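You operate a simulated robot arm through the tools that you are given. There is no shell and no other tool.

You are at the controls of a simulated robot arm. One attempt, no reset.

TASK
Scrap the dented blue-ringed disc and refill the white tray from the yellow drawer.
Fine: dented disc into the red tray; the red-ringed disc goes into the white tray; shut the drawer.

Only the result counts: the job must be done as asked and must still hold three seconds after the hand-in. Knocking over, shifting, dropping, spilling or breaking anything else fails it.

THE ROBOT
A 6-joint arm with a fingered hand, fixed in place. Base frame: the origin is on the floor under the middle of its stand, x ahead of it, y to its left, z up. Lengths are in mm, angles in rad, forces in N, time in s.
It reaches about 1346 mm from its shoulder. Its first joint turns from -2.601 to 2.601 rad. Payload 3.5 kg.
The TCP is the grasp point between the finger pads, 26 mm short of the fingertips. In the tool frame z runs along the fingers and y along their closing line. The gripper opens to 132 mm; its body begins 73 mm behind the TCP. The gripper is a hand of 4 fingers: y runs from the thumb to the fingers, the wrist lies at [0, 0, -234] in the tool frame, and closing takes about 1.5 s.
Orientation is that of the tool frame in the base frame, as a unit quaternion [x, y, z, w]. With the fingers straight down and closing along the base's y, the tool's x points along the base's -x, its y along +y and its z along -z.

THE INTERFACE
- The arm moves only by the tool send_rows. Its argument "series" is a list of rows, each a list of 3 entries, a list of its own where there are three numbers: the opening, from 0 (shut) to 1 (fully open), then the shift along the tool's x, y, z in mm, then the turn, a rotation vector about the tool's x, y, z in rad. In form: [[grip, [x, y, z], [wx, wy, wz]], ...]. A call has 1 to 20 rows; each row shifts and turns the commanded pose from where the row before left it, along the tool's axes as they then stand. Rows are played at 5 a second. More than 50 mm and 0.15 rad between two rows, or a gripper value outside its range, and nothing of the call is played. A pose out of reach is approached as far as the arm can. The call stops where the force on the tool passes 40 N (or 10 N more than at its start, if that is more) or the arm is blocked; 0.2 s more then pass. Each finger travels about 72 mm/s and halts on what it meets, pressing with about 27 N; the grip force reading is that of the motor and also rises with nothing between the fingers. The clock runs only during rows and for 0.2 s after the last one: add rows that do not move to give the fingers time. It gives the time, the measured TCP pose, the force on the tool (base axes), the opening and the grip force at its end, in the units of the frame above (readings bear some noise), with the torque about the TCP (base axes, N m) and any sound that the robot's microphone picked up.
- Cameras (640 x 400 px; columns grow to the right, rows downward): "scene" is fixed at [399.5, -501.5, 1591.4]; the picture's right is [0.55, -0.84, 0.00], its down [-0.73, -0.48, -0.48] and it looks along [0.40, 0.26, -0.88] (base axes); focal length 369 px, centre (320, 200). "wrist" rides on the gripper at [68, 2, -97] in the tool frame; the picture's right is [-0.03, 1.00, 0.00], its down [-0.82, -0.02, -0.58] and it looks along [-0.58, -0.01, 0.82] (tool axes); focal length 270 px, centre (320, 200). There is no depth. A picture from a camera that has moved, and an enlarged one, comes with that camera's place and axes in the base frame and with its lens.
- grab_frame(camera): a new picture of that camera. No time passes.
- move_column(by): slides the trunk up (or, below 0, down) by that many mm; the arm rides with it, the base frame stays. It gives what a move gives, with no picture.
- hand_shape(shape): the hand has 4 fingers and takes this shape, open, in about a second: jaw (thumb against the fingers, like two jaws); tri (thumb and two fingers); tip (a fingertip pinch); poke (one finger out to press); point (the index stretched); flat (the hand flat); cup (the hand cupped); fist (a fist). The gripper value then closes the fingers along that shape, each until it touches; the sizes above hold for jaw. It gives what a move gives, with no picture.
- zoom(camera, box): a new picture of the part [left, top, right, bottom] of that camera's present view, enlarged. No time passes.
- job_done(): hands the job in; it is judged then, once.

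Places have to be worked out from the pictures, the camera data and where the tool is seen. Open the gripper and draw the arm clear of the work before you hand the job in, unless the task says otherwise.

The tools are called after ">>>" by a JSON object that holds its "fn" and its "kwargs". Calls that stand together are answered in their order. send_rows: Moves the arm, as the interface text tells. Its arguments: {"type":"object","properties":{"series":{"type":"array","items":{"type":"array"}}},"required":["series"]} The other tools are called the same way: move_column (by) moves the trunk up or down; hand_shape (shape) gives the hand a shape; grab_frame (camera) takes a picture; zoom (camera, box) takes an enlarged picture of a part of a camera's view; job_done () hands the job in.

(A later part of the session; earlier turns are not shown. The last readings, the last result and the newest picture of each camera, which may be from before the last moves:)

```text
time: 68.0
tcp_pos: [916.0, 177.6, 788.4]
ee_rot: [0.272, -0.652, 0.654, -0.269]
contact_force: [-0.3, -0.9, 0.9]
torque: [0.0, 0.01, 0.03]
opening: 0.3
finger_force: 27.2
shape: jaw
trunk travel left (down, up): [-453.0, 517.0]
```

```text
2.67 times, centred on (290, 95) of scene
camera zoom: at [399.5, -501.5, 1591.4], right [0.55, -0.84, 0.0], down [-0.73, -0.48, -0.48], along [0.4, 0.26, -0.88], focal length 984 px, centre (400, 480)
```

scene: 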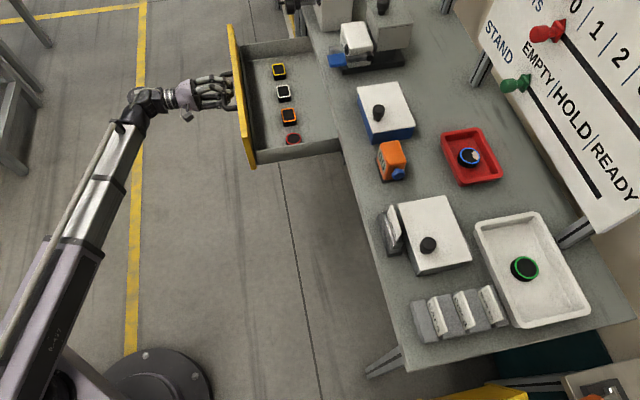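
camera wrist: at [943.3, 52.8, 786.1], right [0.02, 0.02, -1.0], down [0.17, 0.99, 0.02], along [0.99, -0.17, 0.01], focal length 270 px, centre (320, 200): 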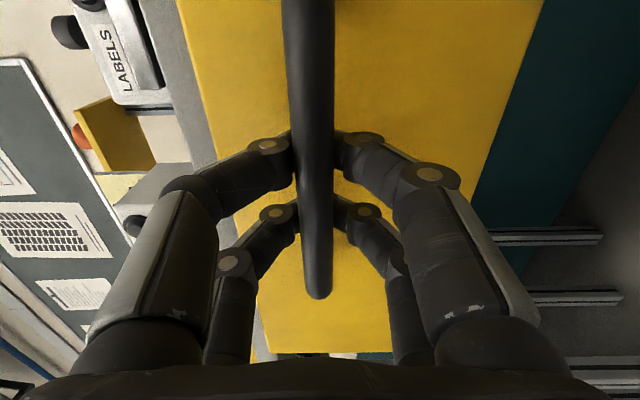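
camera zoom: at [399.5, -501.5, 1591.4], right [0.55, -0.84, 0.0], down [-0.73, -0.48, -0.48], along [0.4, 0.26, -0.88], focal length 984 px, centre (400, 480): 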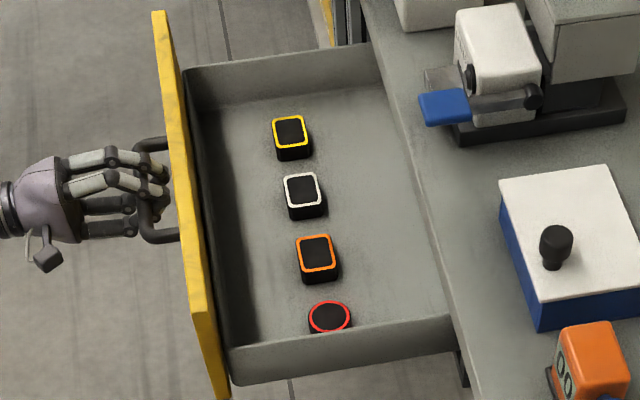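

The drawer is open about 255 mm. I open the fingers, back away from the handle, and check that the drawer stays put.

>>> {"fn": "send_rows", "kwargs": {"series": [[0.15, [0, 0, 0], [0, 0, 0]], [0.3, [0, 0, 0], [0, 0, 0]], [0.48, [0, 0, 0], [0, 0, 0]], [0.48, [0, 0, 0], [0, 0, 0]], [0.48, [0, 0, 0], [0, 0, 0]], [0.48, [0, 0, -10], [0, 0, 0]], [0.48, [0, 0, -20], [0, 0, 0]], [0.48, [0, 0, -20], [0, 0, 0]], [0.48, [0, 0, -20], [0, 0, 0]], [0.48, [0, 0, 0], [0, 0, 0]]]}}

>>> {"fn": "grab_frame", "kwargs": {"camera": "wrist"}}

>>> {"fn": "zoom", "kwargs": {"camera": "scene", "box": [200, 20, 380, 170]}}

```text
time: 70.2
tcp_pos: [864.6, 227.5, 788.4]
ee_rot: [0.271, -0.653, 0.654, -0.27]
contact_force: [0.2, -0.2, -0.2]
torque: [0.0, -0.02, 0.02]
opening: 63.0
finger_force: 0.1
shape: jaw
trunk travel left (down, up): [-453.0, 517.0]
```

```text
taken
camera wrist: at [749.6, 246.6, 786.0], right [0.02, 0.02, -1.0], down [0.17, 0.99, 0.02], along [0.99, -0.17, 0.01], focal length 270 px, centre (320, 200)
```

wrist: 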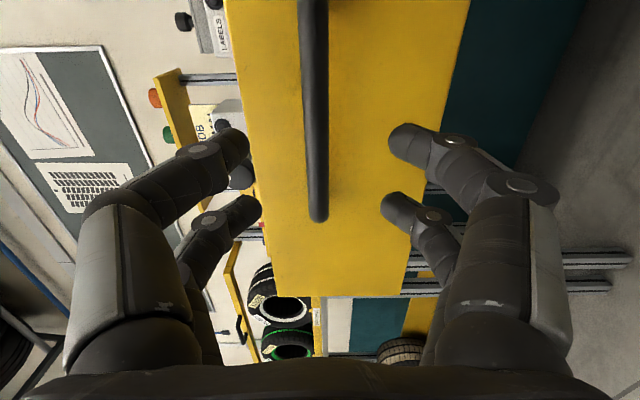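

```text
2.67 times, centred on (290, 95) of scene
camera zoom: at [399.5, -501.5, 1591.4], right [0.55, -0.84, 0.0], down [-0.73, -0.48, -0.48], along [0.4, 0.26, -0.88], focal length 984 px, centre (400, 480)
```

zoom: 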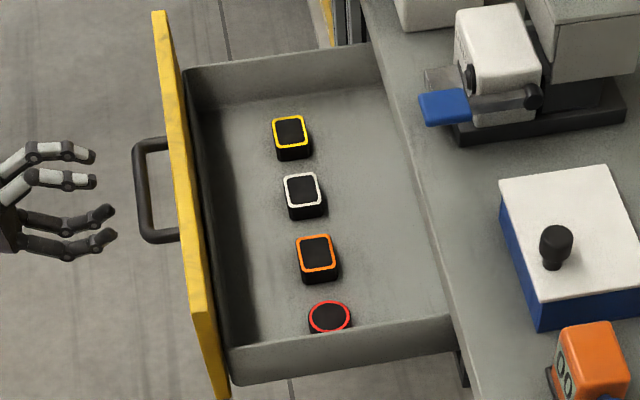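

The drawer stays open. I raise the trunk to the top and turn the hand back to pointing down.

>>> {"fn": "move_column", "kwargs": {"by": 400}}

>>> {"fn": "move_column", "kwargs": {"by": 117}}

>>> {"fn": "send_rows", "kwargs": {"series": [[0.48, [0, 33.3, -2.4], [-0.1428, 0, 0]], [0.48, [0, 33.3, -2.4], [-0.1428, 0, 0]], [0.48, [0, 33.3, -2.4], [-0.1428, 0, 0]], [0.48, [0, 33.3, -2.4], [-0.1428, 0, 0]], [0.48, [0, 33.3, -2.4], [-0.1428, 0, 0]], [0.48, [0, 33.3, -2.4], [-0.1428, 0, 0]], [0.48, [0, 33.3, -2.4], [-0.1428, 0, 0]], [0.48, [0, 33.3, -2.4], [-0.1428, 0, 0]], [0.48, [0, 33.3, -2.4], [-0.1428, 0, 0]], [0.48, [0, 33.3, -2.4], [-0.1428, 0, 0]], [0.48, [0, 33.3, -2.4], [-0.1428, 0, 0]], [0.48, [0, 0, 0], [0, 0, 0]]]}}

```text
time: 74.0
tcp_pos: [867.3, 228.1, 1188.1]
ee_rot: [0.272, -0.653, 0.654, -0.27]
contact_force: [0.2, -0.8, 0.4]
torque: [-0.04, -0.03, 0.0]
opening: 62.9
finger_force: 0.0
shape: jaw
trunk travel left (down, up): [-853.0, 117.0]
```

```text
time: 75.5
tcp_pos: [868.0, 226.2, 1304.1]
ee_rot: [0.272, -0.653, 0.654, -0.27]
contact_force: [-0.4, 0.6, 0.2]
torque: [-0.02, -0.03, 0.01]
opening: 62.9
finger_force: 0.0
shape: jaw
trunk travel left (down, up): [-970.0, 0.0]
```

```text
time: 78.1
tcp_pos: [701.4, 391.6, 1071.2]
ee_rot: [-0.382, 0.924, 0.0, -0.001]
contact_force: [0.0, -0.1, 0.0]
torque: [-0.02, 0.04, 0.0]
opening: 62.9
finger_force: 0.1
shape: jaw
trunk travel left (down, up): [-970.0, 0.0]
```

Hand points down again. I turn it to the bench-square orientation and move over in front of the drawer to look down into it.

>>> {"fn": "send_rows", "kwargs": {"series": [[0.48, [0, 0, 0], [0, 0, 0.1428]], [0.48, [0, 0, 0], [0, 0, 0.1428]], [0.48, [0, 0, 0], [0, 0, 0.1428]], [0.48, [0, 0, 0], [0, 0, 0.1428]], [0.48, [0, 0, 0], [0, 0, 0.1428]], [0.48, [0, 0, 0], [0, 0, 0.1428]], [0.48, [0, 0, 0], [0, 0, 0.1428]], [0.48, [0, 0, 0], [0, 0, 0.1428]], [0.48, [0, 0, 0], [0, 0, 0.1428]], [0.48, [0, 0, 0], [0, 0, 0.1428]], [0.48, [0, 0, 0], [0, 0, 0.1428]]]}}

>>> {"fn": "send_rows", "kwargs": {"series": [[0.48, [-37.9, -17, 0], [0, 0, 0]], [0.48, [-37.9, -17, 0], [0, 0, 0]], [0.48, [-37.9, -17, 0], [0, 0, 0]], [0.48, [-37.9, -17, 0], [0, 0, 0]], [0.48, [-37.9, -17, 0], [0, 0, 0]], [0.48, [-37.9, -17, 0], [0, 0, 0]], [0.48, [-37.9, -17, 0], [0, 0, 0]], [0.48, [-37.9, -17, 0], [0, 0, 0]], [0.48, [-37.9, -17, 0], [0, 0, 0]], [0.48, [0, 0, 0], [0, 0, 0]]]}}

>>> {"fn": "grab_frame", "kwargs": {"camera": "wrist"}}

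```text
time: 80.5
tcp_pos: [701.5, 391.6, 1072.2]
ee_rot: [0.384, 0.923, -0.001, 0.0]
contact_force: [0.2, -0.3, 0.1]
torque: [0.01, -0.02, -0.01]
opening: 63.2
finger_force: 0.1
shape: jaw
trunk travel left (down, up): [-970.0, 0.0]
```

```text
time: 82.7
tcp_pos: [835.7, 42.6, 1071.1]
ee_rot: [0.382, 0.924, -0.002, -0.001]
contact_force: [0.3, -0.1, -0.3]
torque: [-0.02, -0.01, -0.01]
opening: 62.9
finger_force: 0.1
shape: jaw
trunk travel left (down, up): [-970.0, 0.0]
```

```text
taken
camera wrist: at [787.5, 91.5, 1167.6], right [0.72, 0.69, 0.0], down [0.56, -0.59, 0.58], along [0.4, -0.42, -0.82], focal length 270 px, centre (320, 200)
```

wrist: 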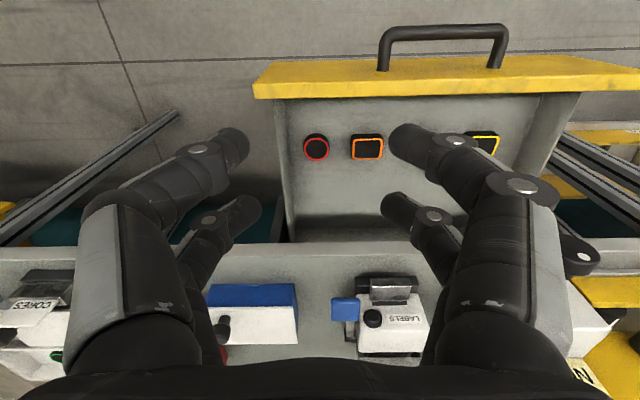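

>>> {"fn": "zoom", "kwargs": {"camera": "wrist", "box": [240, 60, 450, 260]}}

```text
2.00 times, centred on (345, 160) of wrist
camera zoom: at [787.5, 91.5, 1167.6], right [0.72, 0.69, 0.0], down [0.56, -0.59, 0.58], along [0.4, -0.42, -0.82], focal length 541 px, centre (270, 280)
```

zoom: 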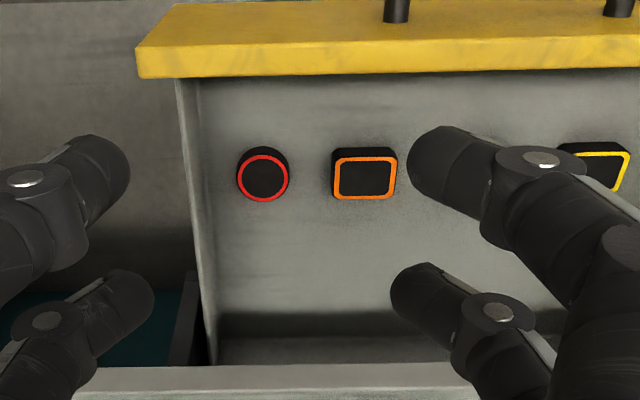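

The red-ringed disc is at about s≈614, n≈701 with its top near z≈711; the neighbour is ~90 mm away. I rotate the hand so the fingers close front-to-back, with the camera on the far side of the drawer wall.

>>> {"fn": "send_rows", "kwargs": {"series": [[0.48, [0, 0, 0], [0, 0, 0.1428]], [0.48, [0, 0, 0], [0, 0, 0.1428]], [0.48, [0, 0, 0], [0, 0, 0.1428]], [0.48, [0, 0, 0], [0, 0, 0.1428]], [0.48, [0, 0, 0], [0, 0, 0.1428]], [0.48, [0, 0, 0], [0, 0, 0.1428]], [0.48, [0, 0, 0], [0, 0, 0.1428]], [0.48, [0, 0, 0], [0, 0, 0.1428]], [0.48, [0, 0, 0], [0, 0, 0.1428]], [0.48, [0, 0, 0], [0, 0, 0.1428]], [0.48, [0, 0, 0], [0, 0, 0.1428]], [0.48, [0, 0, 0], [0, 0, 0]]]}}

>>> {"fn": "grab_frame", "kwargs": {"camera": "wrist"}}

```text
time: 85.3
tcp_pos: [834.4, 42.3, 1071.5]
ee_rot: [0.924, 0.382, 0.0, 0.001]
contact_force: [-0.3, -0.4, -0.7]
torque: [-0.01, -0.02, 0.0]
opening: 63.0
finger_force: 0.1
shape: jaw
trunk travel left (down, up): [-970.0, 0.0]
```

```text
taken
camera wrist: at [883.6, 89.2, 1167.4], right [0.69, -0.73, 0.0], down [-0.59, -0.56, 0.58], along [-0.42, -0.4, -0.81], focal length 270 px, centre (320, 200)
```

wrist: 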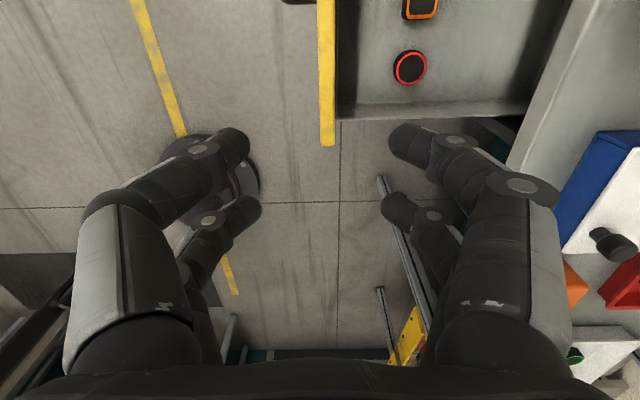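

No limit hit. Now I move over the red disc (n +141, s −5).

>>> {"fn": "send_rows", "kwargs": {"series": [[0.48, [-1.4, 35.2, 0], [0, 0, 0]], [0.48, [-1.4, 35.2, 0], [0, 0, 0]], [0.48, [-1.4, 35.2, 0], [0, 0, 0]], [0.48, [-1.4, 35.2, 0], [0, 0, 0]], [0.48, [0, 0, 0], [0, 0, 0]]]}}

>>> {"fn": "grab_frame", "kwargs": {"camera": "wrist"}}

>>> {"fn": "grab_frame", "kwargs": {"camera": "scene"}}

```text
time: 86.5
tcp_pos: [931.4, -62.0, 1071.9]
ee_rot: [0.924, 0.383, -0.001, 0.001]
contact_force: [-0.6, -0.2, -0.2]
torque: [-0.03, 0.01, 0.0]
opening: 63.1
finger_force: 0.0
shape: jaw
trunk travel left (down, up): [-970.0, 0.0]
```

```text
taken
camera wrist: at [979.9, -15.3, 1167.6], right [0.69, -0.72, 0.0], down [-0.59, -0.56, 0.58], along [-0.42, -0.4, -0.81], focal length 270 px, centre (320, 200)
```

wrist: 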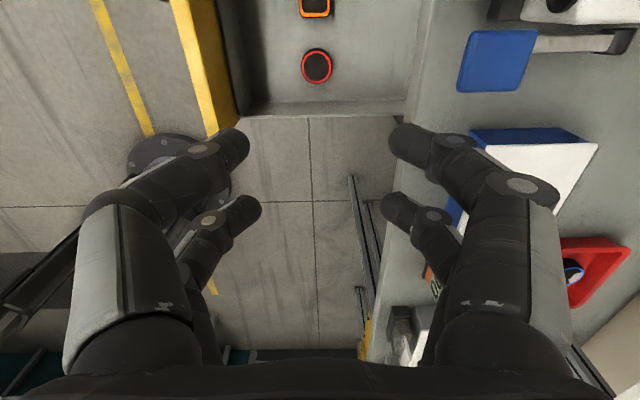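

```text
taken
```

scene: 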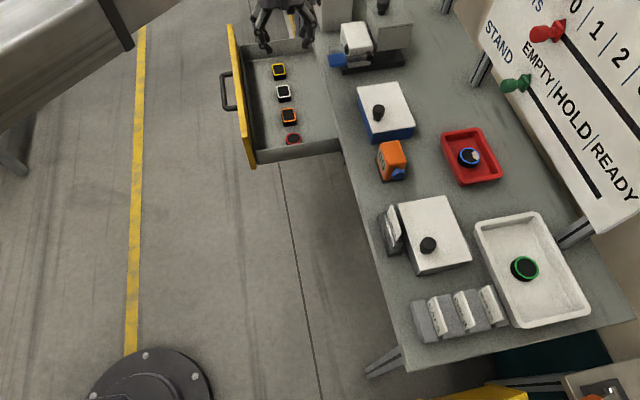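

The disc is within 3 mm of the TCP line. I nudge, narrow the fingers to ~52 mm, and lower 250 mm, then re-check.

>>> {"fn": "send_rows", "kwargs": {"series": [[0.4, [-1.5, -2, 0], [0, 0, 0]], [0.4, [0, 0, 0], [0, 0, 0]], [0.4, [0, 0, 0], [0, 0, 0]]]}}

>>> {"fn": "move_column", "kwargs": {"by": -180}}

>>> {"fn": "grab_frame", "kwargs": {"camera": "wrist"}}

>>> {"fn": "grab_frame", "kwargs": {"camera": "scene"}}

```text
time: 87.3
tcp_pos: [927.8, -60.8, 1072.4]
ee_rot: [0.923, 0.384, -0.002, 0.0]
contact_force: [0.4, 0.5, 1.4]
torque: [0.01, -0.02, 0.01]
opening: 53.4
finger_force: 0.0
shape: jaw
trunk travel left (down, up): [-970.0, 0.0]
```

```text
time: 89.3
tcp_pos: [929.1, -61.1, 892.1]
ee_rot: [0.924, 0.384, -0.002, 0.0]
contact_force: [0.3, -0.2, -0.6]
torque: [0.0, 0.0, -0.02]
opening: 53.0
finger_force: 0.0
shape: jaw
trunk travel left (down, up): [-790.0, 180.0]
```

```text
taken
camera wrist: at [977.2, -14.3, 987.5], right [0.69, -0.72, 0.0], down [-0.59, -0.56, 0.58], along [-0.42, -0.4, -0.81], focal length 270 px, centre (320, 200)
```

wrist: 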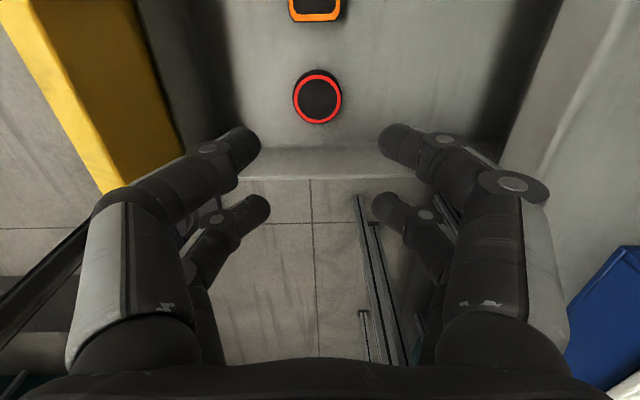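

```text
taken
```

scene: 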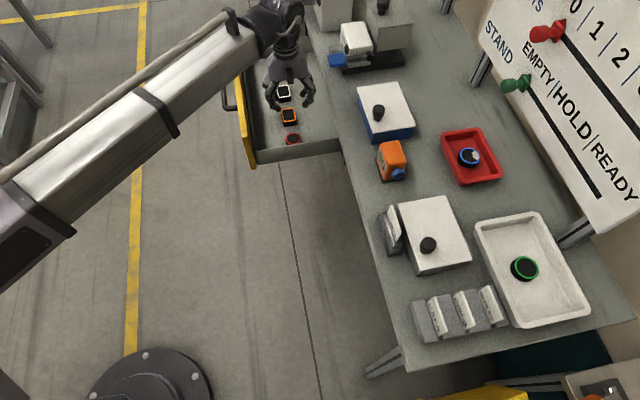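

Alignment holds: disc at s≈612, n≈698.5, top ≈713–715. I lower another 110 mm into the drawer and check again.

>>> {"fn": "send_rows", "kwargs": {"series": [[0.4, [-1, -1.2, 0], [0, 0, 0]], [0.4, [0, 0, 0], [0, 0, 0]]]}}

>>> {"fn": "move_column", "kwargs": {"by": -110}}

>>> {"fn": "grab_frame", "kwargs": {"camera": "wrist"}}

>>> {"fn": "zoom", "kwargs": {"camera": "scene", "box": [200, 0, 380, 170]}}

```text
time: 89.9
tcp_pos: [925.2, -60.6, 891.1]
ee_rot: [0.923, 0.384, -0.001, 0.0]
contact_force: [-0.1, -0.4, -0.2]
torque: [0.0, -0.01, 0.04]
opening: 53.0
finger_force: 0.1
shape: jaw
trunk travel left (down, up): [-790.0, 180.0]
```

```text
time: 91.3
tcp_pos: [926.7, -61.2, 781.5]
ee_rot: [0.924, 0.383, -0.002, 0.001]
contact_force: [0.1, -0.1, 0.5]
torque: [-0.02, 0.0, -0.01]
opening: 53.2
finger_force: 0.0
shape: jaw
trunk travel left (down, up): [-680.0, 290.0]
```

```text
taken
camera wrist: at [975.5, -14.2, 877.5], right [0.69, -0.72, 0.0], down [-0.59, -0.56, 0.58], along [-0.42, -0.4, -0.81], focal length 270 px, centre (320, 200)
```

wrist: 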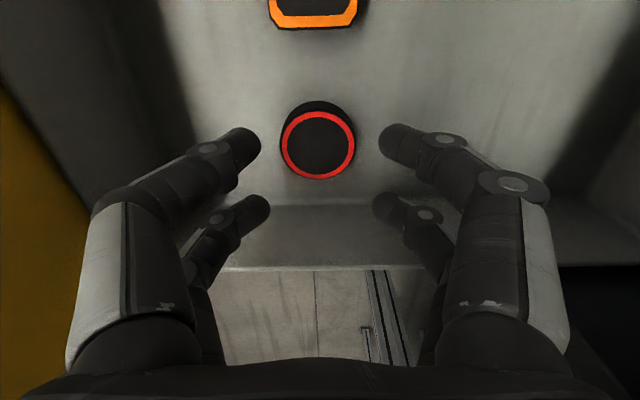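

```text
2.35 times, centred on (290, 85) of scene
camera zoom: at [399.5, -501.5, 1591.4], right [0.55, -0.84, 0.0], down [-0.73, -0.48, -0.48], along [0.4, 0.26, -0.88], focal length 868 px, centre (391, 471)
```

zoom: 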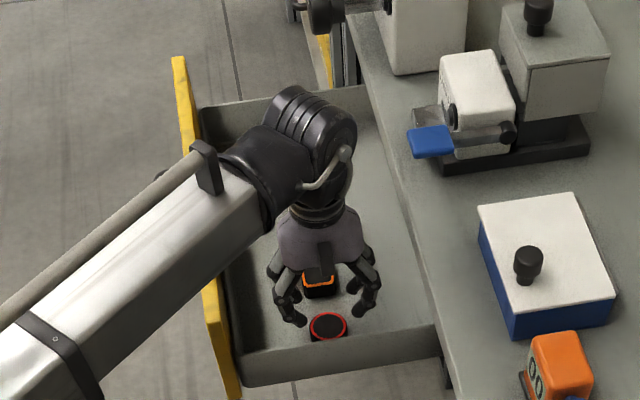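

The red disc is squarely between the finger pairs. I zoom in to measure its top height precisely.

>>> {"fn": "zoom", "kwargs": {"camera": "wrist", "box": [180, 60, 460, 260]}}

```text
2.00 times, centred on (320, 160) of wrist
camera zoom: at [975.5, -14.2, 877.5], right [0.69, -0.72, 0.0], down [-0.59, -0.56, 0.58], along [-0.42, -0.4, -0.81], focal length 541 px, centre (320, 280)
```

zoom: 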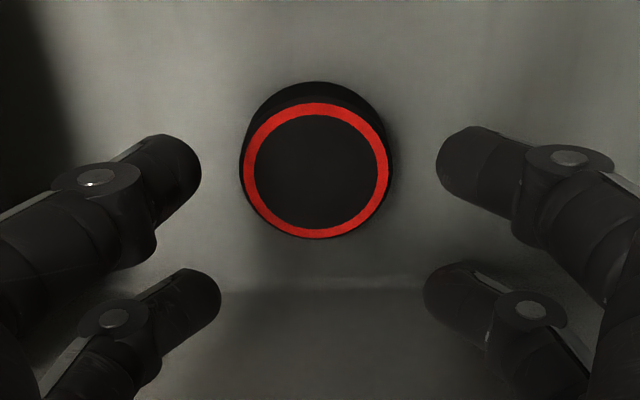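

The measurement says 50 mm to go and 2.5 mm to shift in s. I correct and lower 38 mm first.

>>> {"fn": "send_rows", "kwargs": {"series": [[0.4, [-2.5, 0, 0], [0, 0, 0]], [0.4, [0, 0, 0], [0, 0, 0]]]}}

>>> {"fn": "move_column", "kwargs": {"by": -38}}

>>> {"fn": "zoom", "kwargs": {"camera": "wrist", "box": [180, 60, 460, 260]}}

>>> {"fn": "zoom", "kwargs": {"camera": "scene", "box": [200, 0, 380, 170]}}

```text
time: 91.9
tcp_pos: [924.6, -62.2, 782.0]
ee_rot: [0.924, 0.383, -0.002, 0.001]
contact_force: [-0.3, -0.1, -0.2]
torque: [0.0, -0.02, 0.02]
opening: 53.3
finger_force: 0.0
shape: jaw
trunk travel left (down, up): [-680.0, 290.0]
```

```text
time: 92.7
tcp_pos: [925.3, -62.1, 743.3]
ee_rot: [0.923, 0.384, -0.002, 0.001]
contact_force: [0.1, -0.9, -0.3]
torque: [0.01, -0.02, -0.04]
opening: 53.5
finger_force: 0.0
shape: jaw
trunk travel left (down, up): [-642.0, 328.0]
```

```text
2.00 times, centred on (320, 160) of wrist
camera zoom: at [973.8, -16.0, 839.5], right [0.69, -0.72, 0.0], down [-0.59, -0.56, 0.58], along [-0.42, -0.4, -0.81], focal length 541 px, centre (320, 280)
```

zoom: 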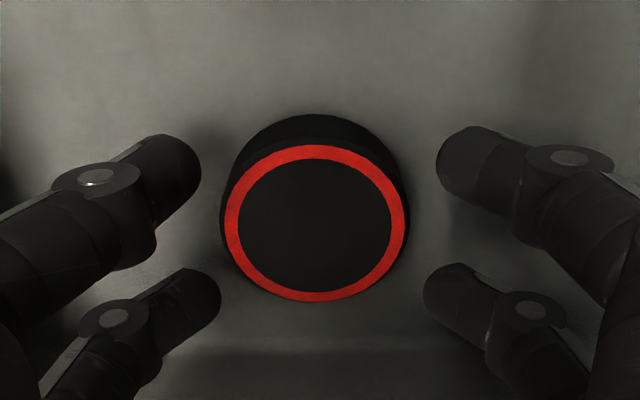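

```text
2.35 times, centred on (290, 85) of scene
camera zoom: at [399.5, -501.5, 1591.4], right [0.55, -0.84, 0.0], down [-0.73, -0.48, -0.48], along [0.4, 0.26, -0.88], focal length 868 px, centre (391, 471)
```

zoom: 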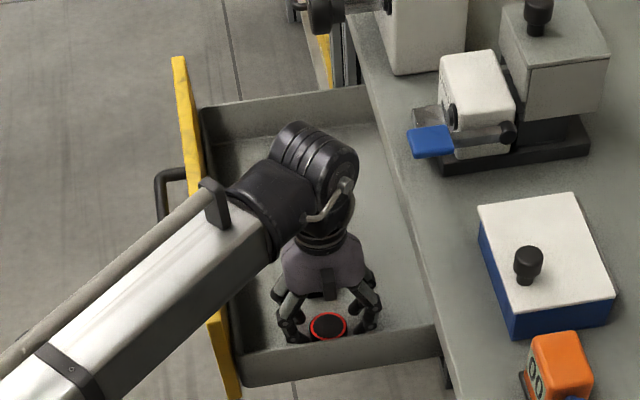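

Matches the plan (about 12 mm to go). I lower 10 mm and check for contact.

>>> {"fn": "move_column", "kwargs": {"by": -10}}

>>> {"fn": "zoom", "kwargs": {"camera": "wrist", "box": [180, 60, 460, 260]}}

```text
time: 93.3
tcp_pos: [925.1, -63.3, 733.1]
ee_rot: [0.924, 0.383, -0.002, 0.0]
contact_force: [-0.6, -0.4, -0.1]
torque: [-0.05, -0.02, 0.05]
opening: 53.2
finger_force: 0.1
shape: jaw
trunk travel left (down, up): [-632.0, 338.0]
```

```text
2.00 times, centred on (320, 160) of wrist
camera zoom: at [973.8, -15.9, 829.5], right [0.69, -0.72, 0.0], down [-0.59, -0.56, 0.58], along [-0.42, -0.4, -0.81], focal length 541 px, centre (320, 280)
```

zoom: 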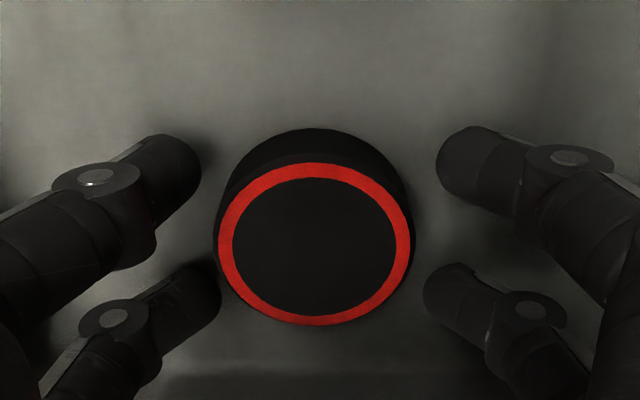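

No contact yet. Another 2 mm, then close gently on the disc.

>>> {"fn": "move_column", "kwargs": {"by": -2}}

>>> {"fn": "send_rows", "kwargs": {"series": [[0.36, [0, -1, 0], [0, 0, 0]], [0.32, [0, 0, 0], [0, 0, 0]], [0.28, [0, 0, 0], [0, 0, 0]], [0.24, [0, 0, 0], [0, 0, 0]], [0.2, [0, 0, 0], [0, 0, 0]], [0.16, [0, 0, 0], [0, 0, 0]], [0.13, [0, 0, 0], [0, 0, 0]], [0.13, [0, 0, 0], [0, 0, 0]]]}}

>>> {"fn": "zoom", "kwargs": {"camera": "wrist", "box": [180, 60, 460, 260]}}

```text
time: 93.8
tcp_pos: [924.4, -62.5, 733.2]
ee_rot: [0.924, 0.383, 0.0, 0.0]
contact_force: [1.1, 1.2, 8.1]
torque: [-0.07, -0.09, 0.04]
opening: 53.8
finger_force: 0.0
shape: jaw
trunk travel left (down, up): [-630.0, 340.0]
```

```text
time: 95.6
tcp_pos: [923.9, -60.1, 732.3]
ee_rot: [0.924, 0.383, -0.001, 0.0]
contact_force: [-0.8, 0.8, 2.1]
torque: [0.07, 0.06, 0.01]
opening: 28.7
finger_force: 26.9
shape: jaw
trunk travel left (down, up): [-630.0, 340.0]
```

```text
2.00 times, centred on (320, 160) of wrist
camera zoom: at [973.1, -15.0, 827.7], right [0.69, -0.72, 0.0], down [-0.59, -0.56, 0.58], along [-0.42, -0.4, -0.81], focal length 541 px, centre (320, 280)
```

zoom: 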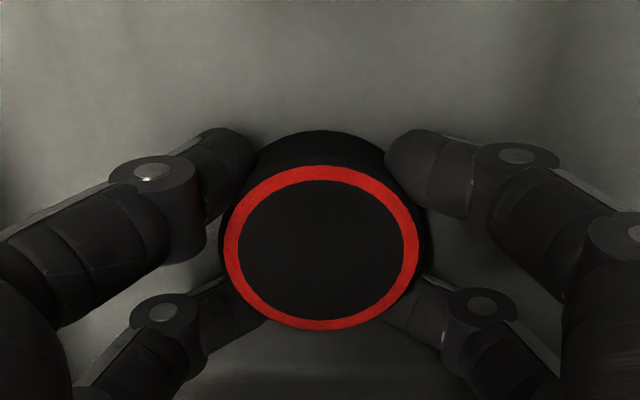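

Gripped at 28.7 mm with 27 N. I lift 20 mm and check.

>>> {"fn": "move_column", "kwargs": {"by": 20}}

>>> {"fn": "zoom", "kwargs": {"camera": "wrist", "box": [180, 60, 460, 260]}}

>>> {"fn": "zoom", "kwargs": {"camera": "scene", "box": [200, 0, 380, 170]}}

```text
time: 96.3
tcp_pos: [924.7, -61.6, 751.6]
ee_rot: [0.924, 0.384, -0.003, 0.001]
contact_force: [-0.2, -0.4, 0.1]
torque: [0.01, 0.0, -0.01]
opening: 28.5
finger_force: 27.1
shape: jaw
trunk travel left (down, up): [-650.0, 320.0]
```

```text
2.00 times, centred on (320, 160) of wrist
camera zoom: at [973.4, -15.1, 847.4], right [0.69, -0.72, 0.0], down [-0.59, -0.56, 0.58], along [-0.42, -0.4, -0.81], focal length 541 px, centre (320, 280)
```

zoom: 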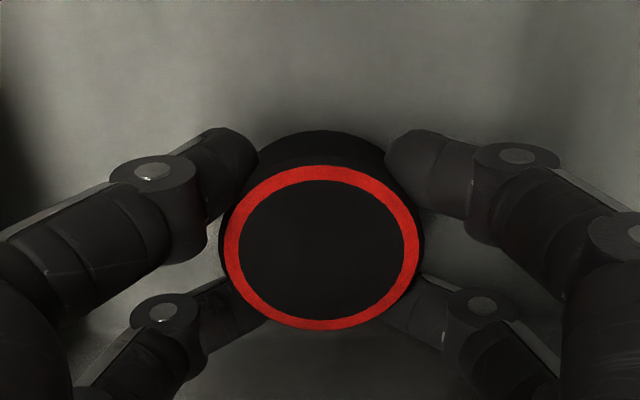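

```text
2.35 times, centred on (290, 85) of scene
camera zoom: at [399.5, -501.5, 1591.4], right [0.55, -0.84, 0.0], down [-0.73, -0.48, -0.48], along [0.4, 0.26, -0.88], focal length 868 px, centre (391, 471)
```

zoom: 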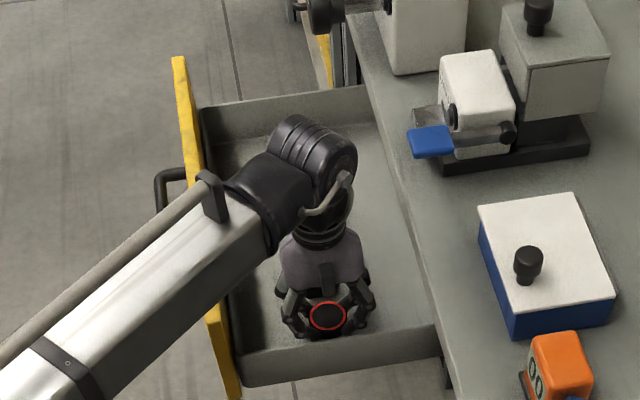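

The red-ringed disc is held. I raise the trunk to the top, then carry it along the front of the bench to the white tray.

>>> {"fn": "move_column", "kwargs": {"by": 320}}

>>> {"fn": "send_rows", "kwargs": {"series": [[0.12, [-20, 0, 0], [0, 0, 0]], [0.12, [-40, 0, 0], [0, 0, 0]], [0.12, [-40, 0, 0], [0, 0, 0]], [0.12, [-40, 0, 0], [0, 0, 0]], [0.12, [-40, 0, 0], [0, 0, 0]], [0.12, [-40, 0, 0], [0, 0, 0]], [0.12, [-40, 0, 0], [0, 0, 0]], [0.12, [-40, 0, 0], [0, 0, 0]], [0.12, [-40, 0, 0], [0, 0, 0]], [0.12, [-40, 0, 0], [0, 0, 0]], [0.12, [-40, 0, 0], [0, 0, 0]], [0.12, [-40, 0, 0], [0, 0, 0]], [0.12, [-20, 0, 0], [0, 0, 0]], [0.12, [0, 0, 0], [0, 0, 0]]]}}

>>> {"fn": "grab_frame", "kwargs": {"camera": "wrist"}}

>>> {"fn": "grab_frame", "kwargs": {"camera": "scene"}}

```text
time: 99.5
tcp_pos: [924.0, -62.5, 1070.5]
ee_rot: [0.924, 0.383, -0.002, 0.001]
contact_force: [-0.1, -0.2, -0.1]
torque: [0.01, 0.05, 0.01]
opening: 28.4
finger_force: 27.1
shape: jaw
trunk travel left (down, up): [-970.0, 0.0]
```

```text
time: 102.5
tcp_pos: [584.9, -401.1, 1070.9]
ee_rot: [0.924, 0.383, -0.001, 0.0]
contact_force: [0.3, 0.5, -1.4]
torque: [0.02, -0.01, -0.03]
opening: 28.2
finger_force: 27.3
shape: jaw
trunk travel left (down, up): [-970.0, 0.0]
```

```text
taken
camera wrist: at [634.0, -354.9, 1167.4], right [0.69, -0.72, 0.0], down [-0.59, -0.56, 0.58], along [-0.42, -0.4, -0.81], focal length 270 px, centre (320, 200)
```

wrist: 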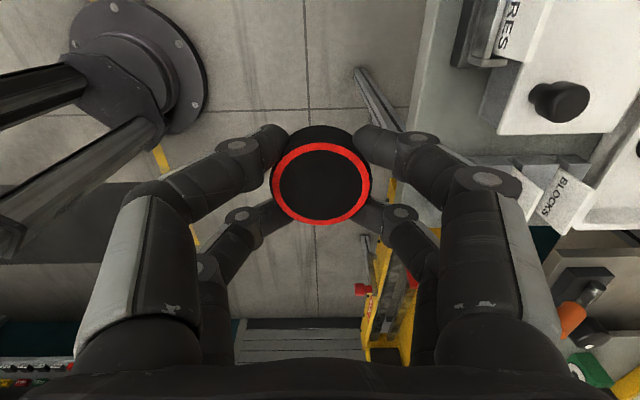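

```text
taken
```

scene: 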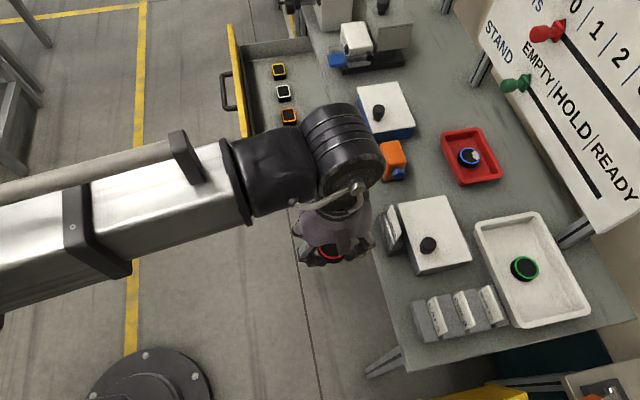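

Disc still held. Now I move straight in over the white tray to the old blue slot (s≈128.5, n≈1076).

>>> {"fn": "send_rows", "kwargs": {"series": [[0.12, [0, 25, 0], [0, 0, 0]], [0.12, [0, 42, 0], [0, 0, 0]], [0.12, [0, 42, 0], [0, 0, 0]], [0.12, [0, 42, 0], [0, 0, 0]], [0.12, [0, 42, 0], [0, 0, 0]], [0.12, [0, 42, 0], [0, 0, 0]], [0.12, [0, 42, 0], [0, 0, 0]], [0.12, [0, 42, 0], [0, 0, 0]], [0.12, [-1.5, 36, 0], [0, 0, 0]], [0.12, [0, 24, 0], [0, 0, 0]], [0.12, [0, 0, 0], [0, 0, 0]], [0.12, [0, 0, 0], [0, 0, 0]]]}}

>>> {"fn": "grab_frame", "kwargs": {"camera": "wrist"}}

>>> {"fn": "grab_frame", "kwargs": {"camera": "scene"}}

```text
time: 105.1
tcp_pos: [852.2, -669.6, 1071.2]
ee_rot: [0.923, 0.384, -0.001, 0.001]
contact_force: [0.4, -0.6, -0.6]
torque: [0.01, -0.03, -0.01]
opening: 28.5
finger_force: 27.2
shape: jaw
trunk travel left (down, up): [-970.0, 0.0]
```

```text
taken
camera wrist: at [901.0, -623.6, 1167.4], right [0.69, -0.72, 0.0], down [-0.59, -0.56, 0.58], along [-0.42, -0.4, -0.81], focal length 270 px, centre (320, 200)
```

wrist: 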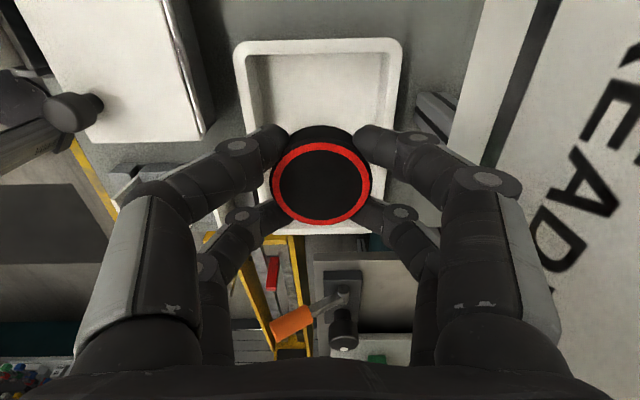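

```text
taken
```

scene: 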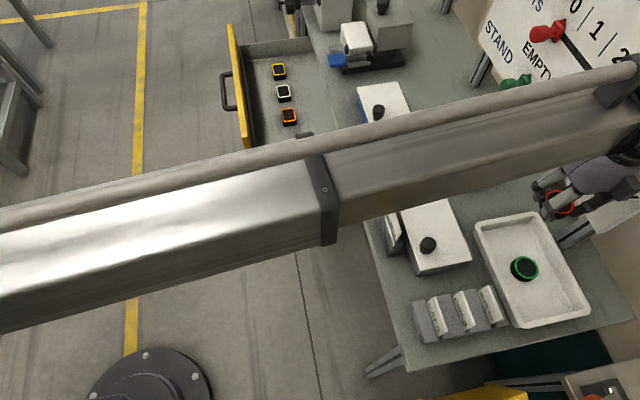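

The pose matches the earlier blue grasp pose. I lower 110, then 35 mm, and check before the last millimetres.

>>> {"fn": "move_column", "kwargs": {"by": -110}}

>>> {"fn": "move_column", "kwargs": {"by": -35}}

>>> {"fn": "grab_frame", "kwargs": {"camera": "wrist"}}

>>> {"fn": "zoom", "kwargs": {"camera": "scene", "box": [440, 180, 620, 330]}}

```text
time: 106.5
tcp_pos: [850.8, -669.9, 961.8]
ee_rot: [0.923, 0.384, -0.002, 0.0]
contact_force: [-0.8, -0.8, 0.9]
torque: [0.02, 0.02, 0.05]
opening: 28.3
finger_force: 27.1
shape: jaw
trunk travel left (down, up): [-860.0, 110.0]
```

```text
time: 107.3
tcp_pos: [852.4, -669.8, 925.9]
ee_rot: [0.923, 0.384, -0.002, 0.0]
contact_force: [-0.4, -1.1, -0.5]
torque: [0.02, -0.01, -0.01]
opening: 28.3
finger_force: 26.6
shape: jaw
trunk travel left (down, up): [-825.0, 145.0]
```

```text
taken
camera wrist: at [900.9, -623.4, 1022.5], right [0.69, -0.72, 0.0], down [-0.59, -0.56, 0.58], along [-0.42, -0.4, -0.81], focal length 270 px, centre (320, 200)
```

wrist: 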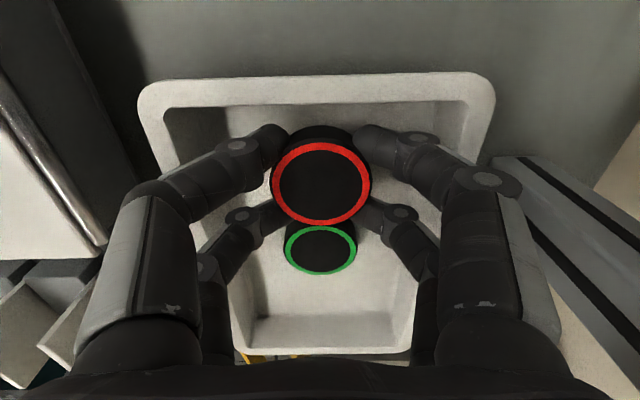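

```text
2.67 times, centred on (530, 255) of scene
camera zoom: at [399.5, -501.5, 1591.4], right [0.55, -0.84, 0.0], down [-0.73, -0.48, -0.48], along [0.4, 0.26, -0.88], focal length 984 px, centre (-240, 53)
```

zoom: 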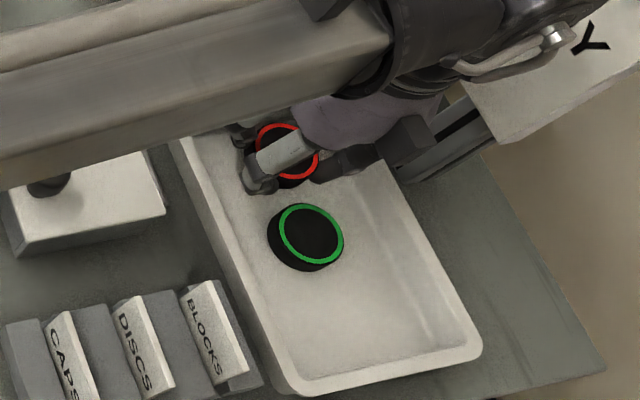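

The red disc hangs above the empty slot with the green disc clear. I lower 14 mm to just above the tray floor.

>>> {"fn": "move_column", "kwargs": {"by": -13}}

>>> {"fn": "move_column", "kwargs": {"by": -2}}

>>> {"fn": "zoom", "kwargs": {"camera": "wrist", "box": [180, 60, 460, 260]}}

```text
time: 107.9
tcp_pos: [851.3, -669.8, 914.1]
ee_rot: [0.923, 0.384, -0.002, 0.001]
contact_force: [0.0, -0.4, -0.5]
torque: [0.03, -0.01, 0.01]
opening: 28.5
finger_force: 26.8
shape: jaw
trunk travel left (down, up): [-812.0, 158.0]
```

```text
time: 108.4
tcp_pos: [852.3, -669.4, 913.3]
ee_rot: [0.924, 0.383, -0.002, 0.001]
contact_force: [0.2, -0.8, 0.4]
torque: [0.01, -0.04, 0.0]
opening: 28.3
finger_force: 27.3
shape: jaw
trunk travel left (down, up): [-810.0, 160.0]
```

```text
2.00 times, centred on (320, 160) of wrist
camera zoom: at [901.0, -623.5, 1007.4], right [0.69, -0.72, 0.0], down [-0.59, -0.56, 0.58], along [-0.42, -0.4, -0.81], focal length 541 px, centre (320, 280)
```

zoom: 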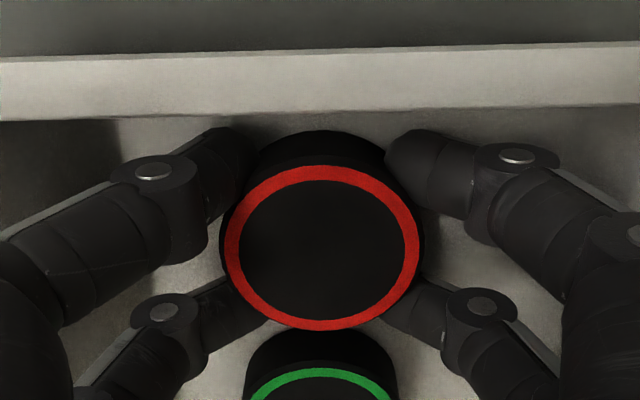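

The pose equals the grasp pose of the old disc, just at the floor. I open the fingers slowly.

>>> {"fn": "send_rows", "kwargs": {"series": [[0.22, [0, 0, 0], [0, 0, 0]], [0.25, [0, 0, 0], [0, 0, 0]], [0.29, [0, 0, 0], [0, 0, 0]], [0.33, [0, 0, 0], [0, 0, 0]], [0.38, [0, 0, 0], [0, 0, 0]], [0.42, [0, 0, 0], [0, 0, 0]], [0.42, [0, 0, 0], [0, 0, 0]]]}}

>>> {"fn": "zoom", "kwargs": {"camera": "wrist", "box": [180, 60, 460, 260]}}

```text
time: 110.0
tcp_pos: [852.0, -670.4, 911.3]
ee_rot: [0.923, 0.384, -0.001, 0.0]
contact_force: [-0.9, -0.7, -0.3]
torque: [-0.02, -0.02, 0.03]
opening: 55.1
finger_force: 0.0
shape: jaw
trunk travel left (down, up): [-810.0, 160.0]
```

```text
2.00 times, centred on (320, 160) of wrist
camera zoom: at [900.9, -623.4, 1007.4], right [0.69, -0.72, 0.0], down [-0.59, -0.56, 0.58], along [-0.42, -0.4, -0.81], focal length 541 px, centre (320, 280)
```

zoom: 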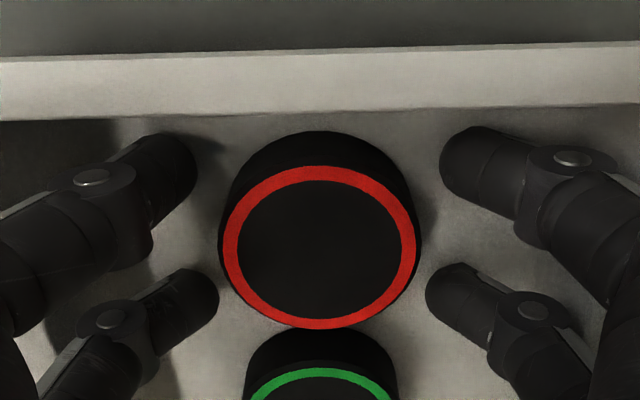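

The disc rests in the tray and the fingers are clear of it. I raise straight up and verify.

>>> {"fn": "move_column", "kwargs": {"by": 160}}

>>> {"fn": "send_rows", "kwargs": {"series": [[0.42, [0, -42, 0], [0, 0, 0]], [0.42, [0, -42, 0], [0, 0, 0]], [0.42, [0, -42, 0], [0, 0, 0]], [0.42, [0, -42, 0], [0, 0, 0]], [0.42, [0, -42, 0], [0, 0, 0]], [0.42, [0, -42, 0], [0, 0, 0]], [0.42, [0, -42, 0], [0, 0, 0]], [0.42, [0, -42, 0], [0, 0, 0]], [0.42, [0, -42, 0], [0, 0, 0]], [0.42, [0, 0, 0], [0, 0, 0]]]}}

>>> {"fn": "grab_frame", "kwargs": {"camera": "scene"}}

>>> {"fn": "zoom", "kwargs": {"camera": "scene", "box": [360, 110, 640, 340]}}

```text
time: 111.8
tcp_pos: [850.9, -670.9, 1072.3]
ee_rot: [0.924, 0.383, -0.002, 0.001]
contact_force: [-0.3, -0.2, -1.4]
torque: [-0.01, 0.03, -0.01]
opening: 55.3
finger_force: 0.1
shape: jaw
trunk travel left (down, up): [-970.0, 0.0]
```

```text
time: 114.0
tcp_pos: [584.7, -402.0, 1071.5]
ee_rot: [0.923, 0.384, -0.002, 0.0]
contact_force: [-0.6, 0.1, -0.5]
torque: [0.0, 0.01, -0.03]
opening: 55.3
finger_force: 0.0
shape: jaw
trunk travel left (down, up): [-970.0, 0.0]
```

```text
taken
```

scene: 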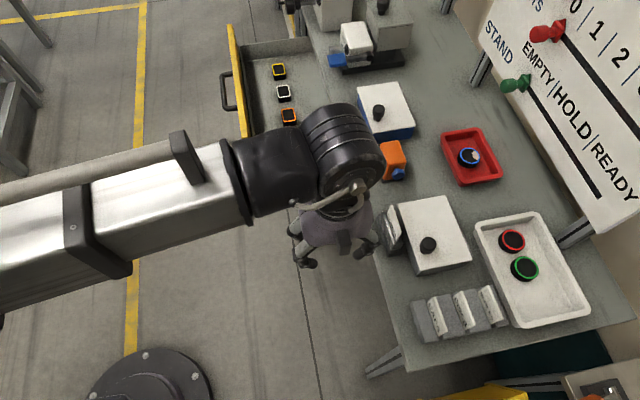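

```text
1.74 times, centred on (500, 225) of scene
camera zoom: at [399.5, -501.5, 1591.4], right [0.55, -0.84, 0.0], down [-0.73, -0.48, -0.48], along [0.4, 0.26, -0.88], focal length 642 px, centre (7, 156)
```

zoom: 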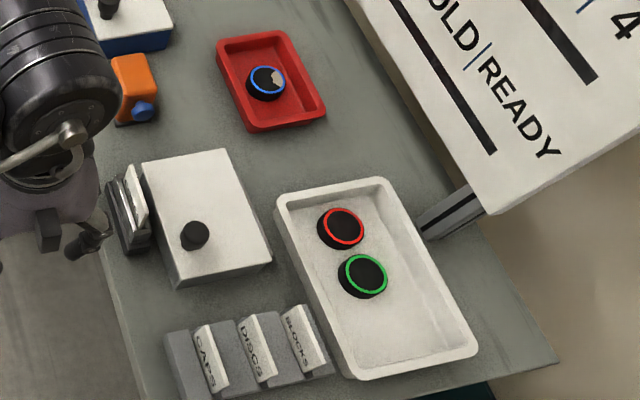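

The red-ringed disc is in the white tray beside the green one, and the dented one is in the red tray. Now to shut the drawer: I move back along the bench front to the position in front of the drawer.

>>> {"fn": "send_rows", "kwargs": {"series": [[0.42, [40.8, 0, 0], [0, 0, 0]], [0.42, [40.8, 0, 0], [0, 0, 0]], [0.42, [40.8, 0, 0], [0, 0, 0]], [0.42, [40.8, 0, 0], [0, 0, 0]], [0.42, [40.8, 0, 0], [0, 0, 0]], [0.42, [40.8, 0, 0], [0, 0, 0]], [0.42, [40.8, 0, 0], [0, 0, 0]], [0.42, [40.8, 0, 0], [0, 0, 0]], [0.42, [40.8, 0, 0], [0, 0, 0]], [0.42, [40.8, 0, 0], [0, 0, 0]], [0.42, [40.8, 0, 0], [0, 0, 0]], [0.42, [40.8, 0, 0], [0, 0, 0]], [0.42, [0, 0, 0], [0, 0, 0]]]}}

>>> {"fn": "send_rows", "kwargs": {"series": [[0.42, [13.9, -43.5, 0], [0, 0, 0]], [0.42, [13.9, -43.5, 0], [0, 0, 0]], [0.42, [13.9, -43.5, 0], [0, 0, 0]], [0.42, [13.9, -43.5, 0], [0, 0, 0]], [0.42, [13.9, -43.5, 0], [0, 0, -0.14]], [0.42, [0, 0, 0], [0, 0, -0.14]], [0.42, [0, 0, 0], [0, 0, -0.14]], [0.42, [0, 0, 0], [0, 0, -0.14]], [0.42, [0, 0, 0], [0, 0, -0.14]], [0.42, [0, 0, 0], [0, 0, -0.14]], [0.42, [0, 0, 0], [0, 0, -0.14]], [0.42, [0, 0, 0], [0, 0, -0.14]], [0.42, [0, 0, 0], [0, 0, -0.14]], [0.42, [0, 0, 0], [0, 0, -0.14]], [0.42, [0, 0, 0], [0, 0, -0.14]], [0.42, [0, 0, 0], [0, 0, -0.0308]], [0.42, [0, 0, 0], [0, 0, 0]]]}}

```text
time: 116.8
tcp_pos: [930.5, -54.9, 1071.8]
ee_rot: [0.924, 0.382, -0.001, 0.0]
contact_force: [0.7, 0.1, -0.2]
torque: [-0.01, 0.0, 0.0]
opening: 55.1
finger_force: 0.0
shape: jaw
trunk travel left (down, up): [-970.0, 0.0]
```

```text
time: 120.4
tcp_pos: [826.1, 145.9, 1071.7]
ee_rot: [0.382, 0.924, -0.001, 0.0]
contact_force: [0.4, 0.6, 0.5]
torque: [-0.01, -0.01, -0.03]
opening: 55.3
finger_force: 0.2
shape: jaw
trunk travel left (down, up): [-970.0, 0.0]
```

Halfway. I continue to s≈773, n≈219 and finish the turn so that the hand can tilt up horizontally as before.

>>> {"fn": "send_rows", "kwargs": {"series": [[0.42, [37.4, 12.3, 0], [0, 0, 0]], [0.42, [37.4, 12.3, 0], [0, 0, 0]], [0.42, [37.4, 12.3, 0], [0, 0, 0]], [0.42, [37.4, 12.3, 0], [0, 0, 0]], [0.42, [37.4, 12.3, 0], [0, 0, 0]], [0.42, [37.4, 12.3, 0], [0, 0, 0]], [0.42, [37.4, 12.3, 0], [0, 0, 0]], [0.42, [0, 0, 0], [0, 0, -0.1428]], [0.42, [0, 0, 0], [0, 0, -0.1428]], [0.42, [0, 0, 0], [0, 0, -0.1428]], [0.42, [0, 0, 0], [0, 0, -0.1428]], [0.42, [0, 0, 0], [0, 0, -0.1428]], [0.42, [0, 0, 0], [0, 0, -0.1428]], [0.42, [0, 0, 0], [0, 0, -0.1428]], [0.42, [0, 0, 0], [0, 0, -0.1428]], [0.42, [0, 0, 0], [0, 0, -0.1428]], [0.42, [0, 0, 0], [0, 0, -0.1428]], [0.42, [0, 0, 0], [0, 0, -0.1428]], [0.42, [0, 0, 0], [0, 0, 0]]]}}

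>>> {"fn": "send_rows", "kwargs": {"series": [[0.42, [0, -33.3, -2.4], [0.1428, 0, 0]], [0.42, [0, -33.3, -2.4], [0.1428, 0, 0]], [0.42, [0, -33.3, -2.4], [0.1428, 0, 0]], [0.42, [0, -33.3, -2.4], [0.1428, 0, 0]], [0.42, [0, -33.3, -2.4], [0.1428, 0, 0]], [0.42, [0, -33.3, -2.4], [0.1428, 0, 0]], [0.42, [0, -33.3, -2.4], [0.1428, 0, 0]], [0.42, [0, -33.3, -2.4], [0.1428, 0, 0]], [0.42, [0, -33.3, -2.4], [0.1428, 0, 0]], [0.42, [0, -33.3, -2.4], [0.1428, 0, 0]], [0.42, [0, -33.3, -2.4], [0.1428, 0, 0]], [0.42, [0, 0, 0], [0, 0, 0]]]}}

```text
time: 124.4
tcp_pos: [700.6, 391.9, 1072.5]
ee_rot: [-0.383, 0.924, -0.001, -0.001]
contact_force: [0.5, 0.1, 0.0]
torque: [0.0, 0.01, 0.01]
opening: 55.3
finger_force: 0.1
shape: jaw
trunk travel left (down, up): [-970.0, 0.0]
```

```text
time: 127.0
tcp_pos: [866.4, 228.5, 1304.9]
ee_rot: [-0.273, 0.653, -0.653, 0.269]
contact_force: [-0.3, 0.6, 0.1]
torque: [0.0, -0.02, 0.02]
opening: 55.0
finger_force: 0.1
shape: jaw
trunk travel left (down, up): [-970.0, 0.0]
```

Horizontal again in front of the drawer (n≈451, s≈774). I lower to the handle height, 517 mm in two steps.

>>> {"fn": "move_column", "kwargs": {"by": -400}}

>>> {"fn": "move_column", "kwargs": {"by": -117}}

>>> {"fn": "send_rows", "kwargs": {"series": [[0.25, [0, 0, 0], [0, 0, 0]], [0.1, [0, 0, 0], [0, 0, 0]], [0.0, [0, 0, 0], [0, 0, 0]], [0.0, [0, 0, 0], [0, 0, 0]], [0.0, [0, 0, 0], [0, 0, 0]]]}}

>>> {"fn": "grab_frame", "kwargs": {"camera": "wrist"}}

>>> {"fn": "zoom", "kwargs": {"camera": "scene", "box": [160, 20, 340, 170]}}

```text
time: 130.9
tcp_pos: [867.9, 226.5, 903.9]
ee_rot: [-0.273, 0.654, -0.652, 0.27]
contact_force: [0.1, -0.1, 0.3]
torque: [0.0, -0.02, 0.04]
opening: 55.1
finger_force: 0.1
shape: jaw
trunk travel left (down, up): [-570.0, 400.0]
```

```text
time: 132.3
tcp_pos: [867.6, 227.7, 787.3]
ee_rot: [-0.272, 0.654, -0.653, 0.27]
contact_force: [-0.3, -0.5, 0.2]
torque: [-0.01, -0.01, 0.02]
opening: 55.3
finger_force: 0.0
shape: jaw
trunk travel left (down, up): [-453.0, 517.0]
```

```text
time: 133.5
tcp_pos: [867.7, 228.1, 786.6]
ee_rot: [-0.271, 0.655, -0.652, 0.269]
contact_force: [0.1, -0.9, -0.3]
torque: [0.03, -0.01, -0.01]
opening: 0.0
finger_force: 27.0
shape: jaw
trunk travel left (down, up): [-453.0, 517.0]
```

```text
taken
camera wrist: at [750.0, 246.3, 785.5], right [0.01, 0.02, -1.0], down [0.17, 0.99, 0.02], along [0.99, -0.17, 0.01], focal length 270 px, centre (320, 200)
```

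wrist: 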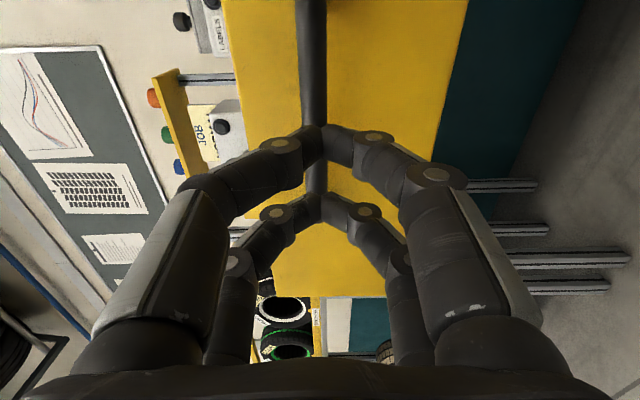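

```text
2.67 times, centred on (250, 95) of scene
camera zoom: at [399.5, -501.5, 1591.4], right [0.55, -0.84, 0.0], down [-0.73, -0.48, -0.48], along [0.4, 0.26, -0.88], focal length 984 px, centre (507, 480)
```

zoom: 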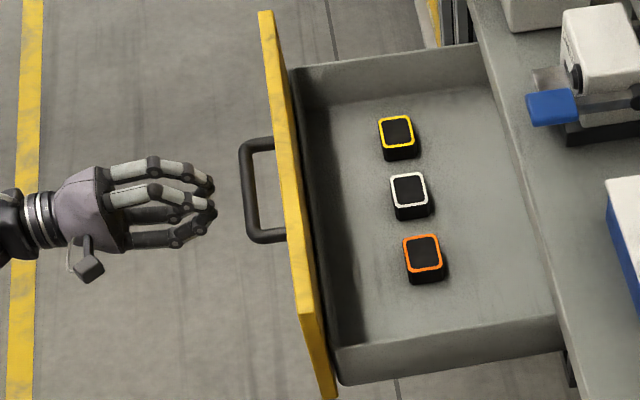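

The closed fingertips face the bar, which sits ~4 mm higher. I raise 4 mm and advance slowly to touch the bar.

>>> {"fn": "move_column", "kwargs": {"by": 4}}

>>> {"fn": "send_rows", "kwargs": {"series": [[0.0, [0, 0, 8], [0, 0, 0]], [0.0, [0, 0, 8], [0, 0, 0]], [0.0, [0, 0, 8], [0, 0, 0]], [0.0, [0, 0, 5], [0, 0, 0]], [0.0, [0, 0, 4], [0, 0, 0]], [0.0, [0, 0, 4], [0, 0, 0]], [0.0, [0, 0, 4], [0, 0, 0]], [0.0, [0, 0, 4], [0, 0, 0]], [0.0, [0, 0, 4], [0, 0, 0]], [0.0, [0, 0, 4], [0, 0, 0]], [0.0, [0, 0, 4], [0, 0, 0]]]}}

>>> {"fn": "grab_frame", "kwargs": {"camera": "wrist"}}

>>> {"fn": "zoom", "kwargs": {"camera": "scene", "box": [160, 20, 340, 170]}}

```text
time: 134.1
tcp_pos: [867.7, 227.6, 791.0]
ee_rot: [-0.272, 0.654, -0.653, 0.269]
contact_force: [-0.9, 0.2, 0.1]
torque: [0.03, 0.0, 0.01]
opening: 0.0
finger_force: 27.2
shape: jaw
trunk travel left (down, up): [-457.0, 513.0]
```

```text
time: 136.5
tcp_pos: [908.4, 188.1, 791.3]
ee_rot: [-0.272, 0.654, -0.653, 0.269]
contact_force: [0.1, 0.0, -0.2]
torque: [0.01, 0.0, 0.04]
opening: 0.2
finger_force: 26.9
shape: jaw
trunk travel left (down, up): [-457.0, 513.0]
```

```text
taken
camera wrist: at [790.5, 205.7, 789.5], right [0.01, 0.02, -1.0], down [0.17, 0.99, 0.02], along [0.99, -0.17, 0.01], focal length 270 px, centre (320, 200)
```

wrist: 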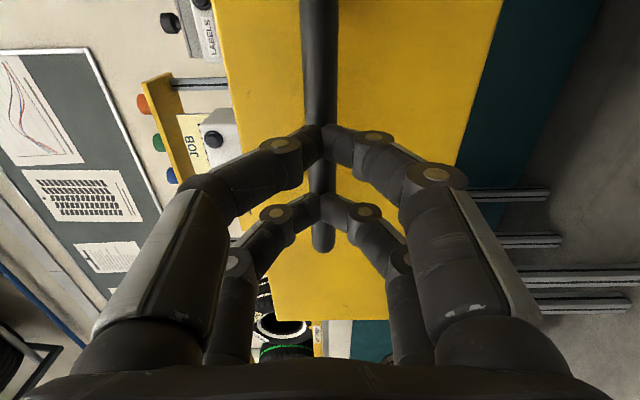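

```text
2.67 times, centred on (250, 95) of scene
camera zoom: at [399.5, -501.5, 1591.4], right [0.55, -0.84, 0.0], down [-0.73, -0.48, -0.48], along [0.4, 0.26, -0.88], focal length 984 px, centre (507, 480)
```

zoom: 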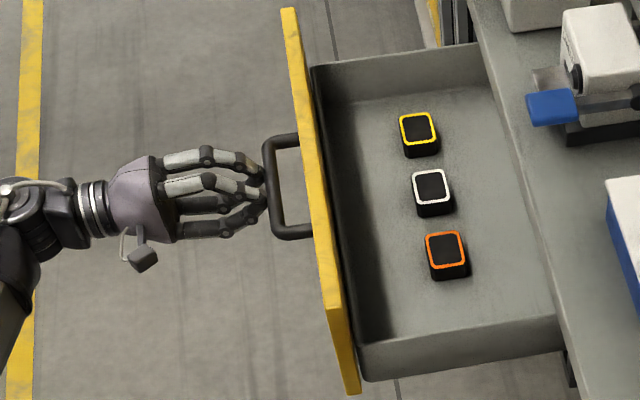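

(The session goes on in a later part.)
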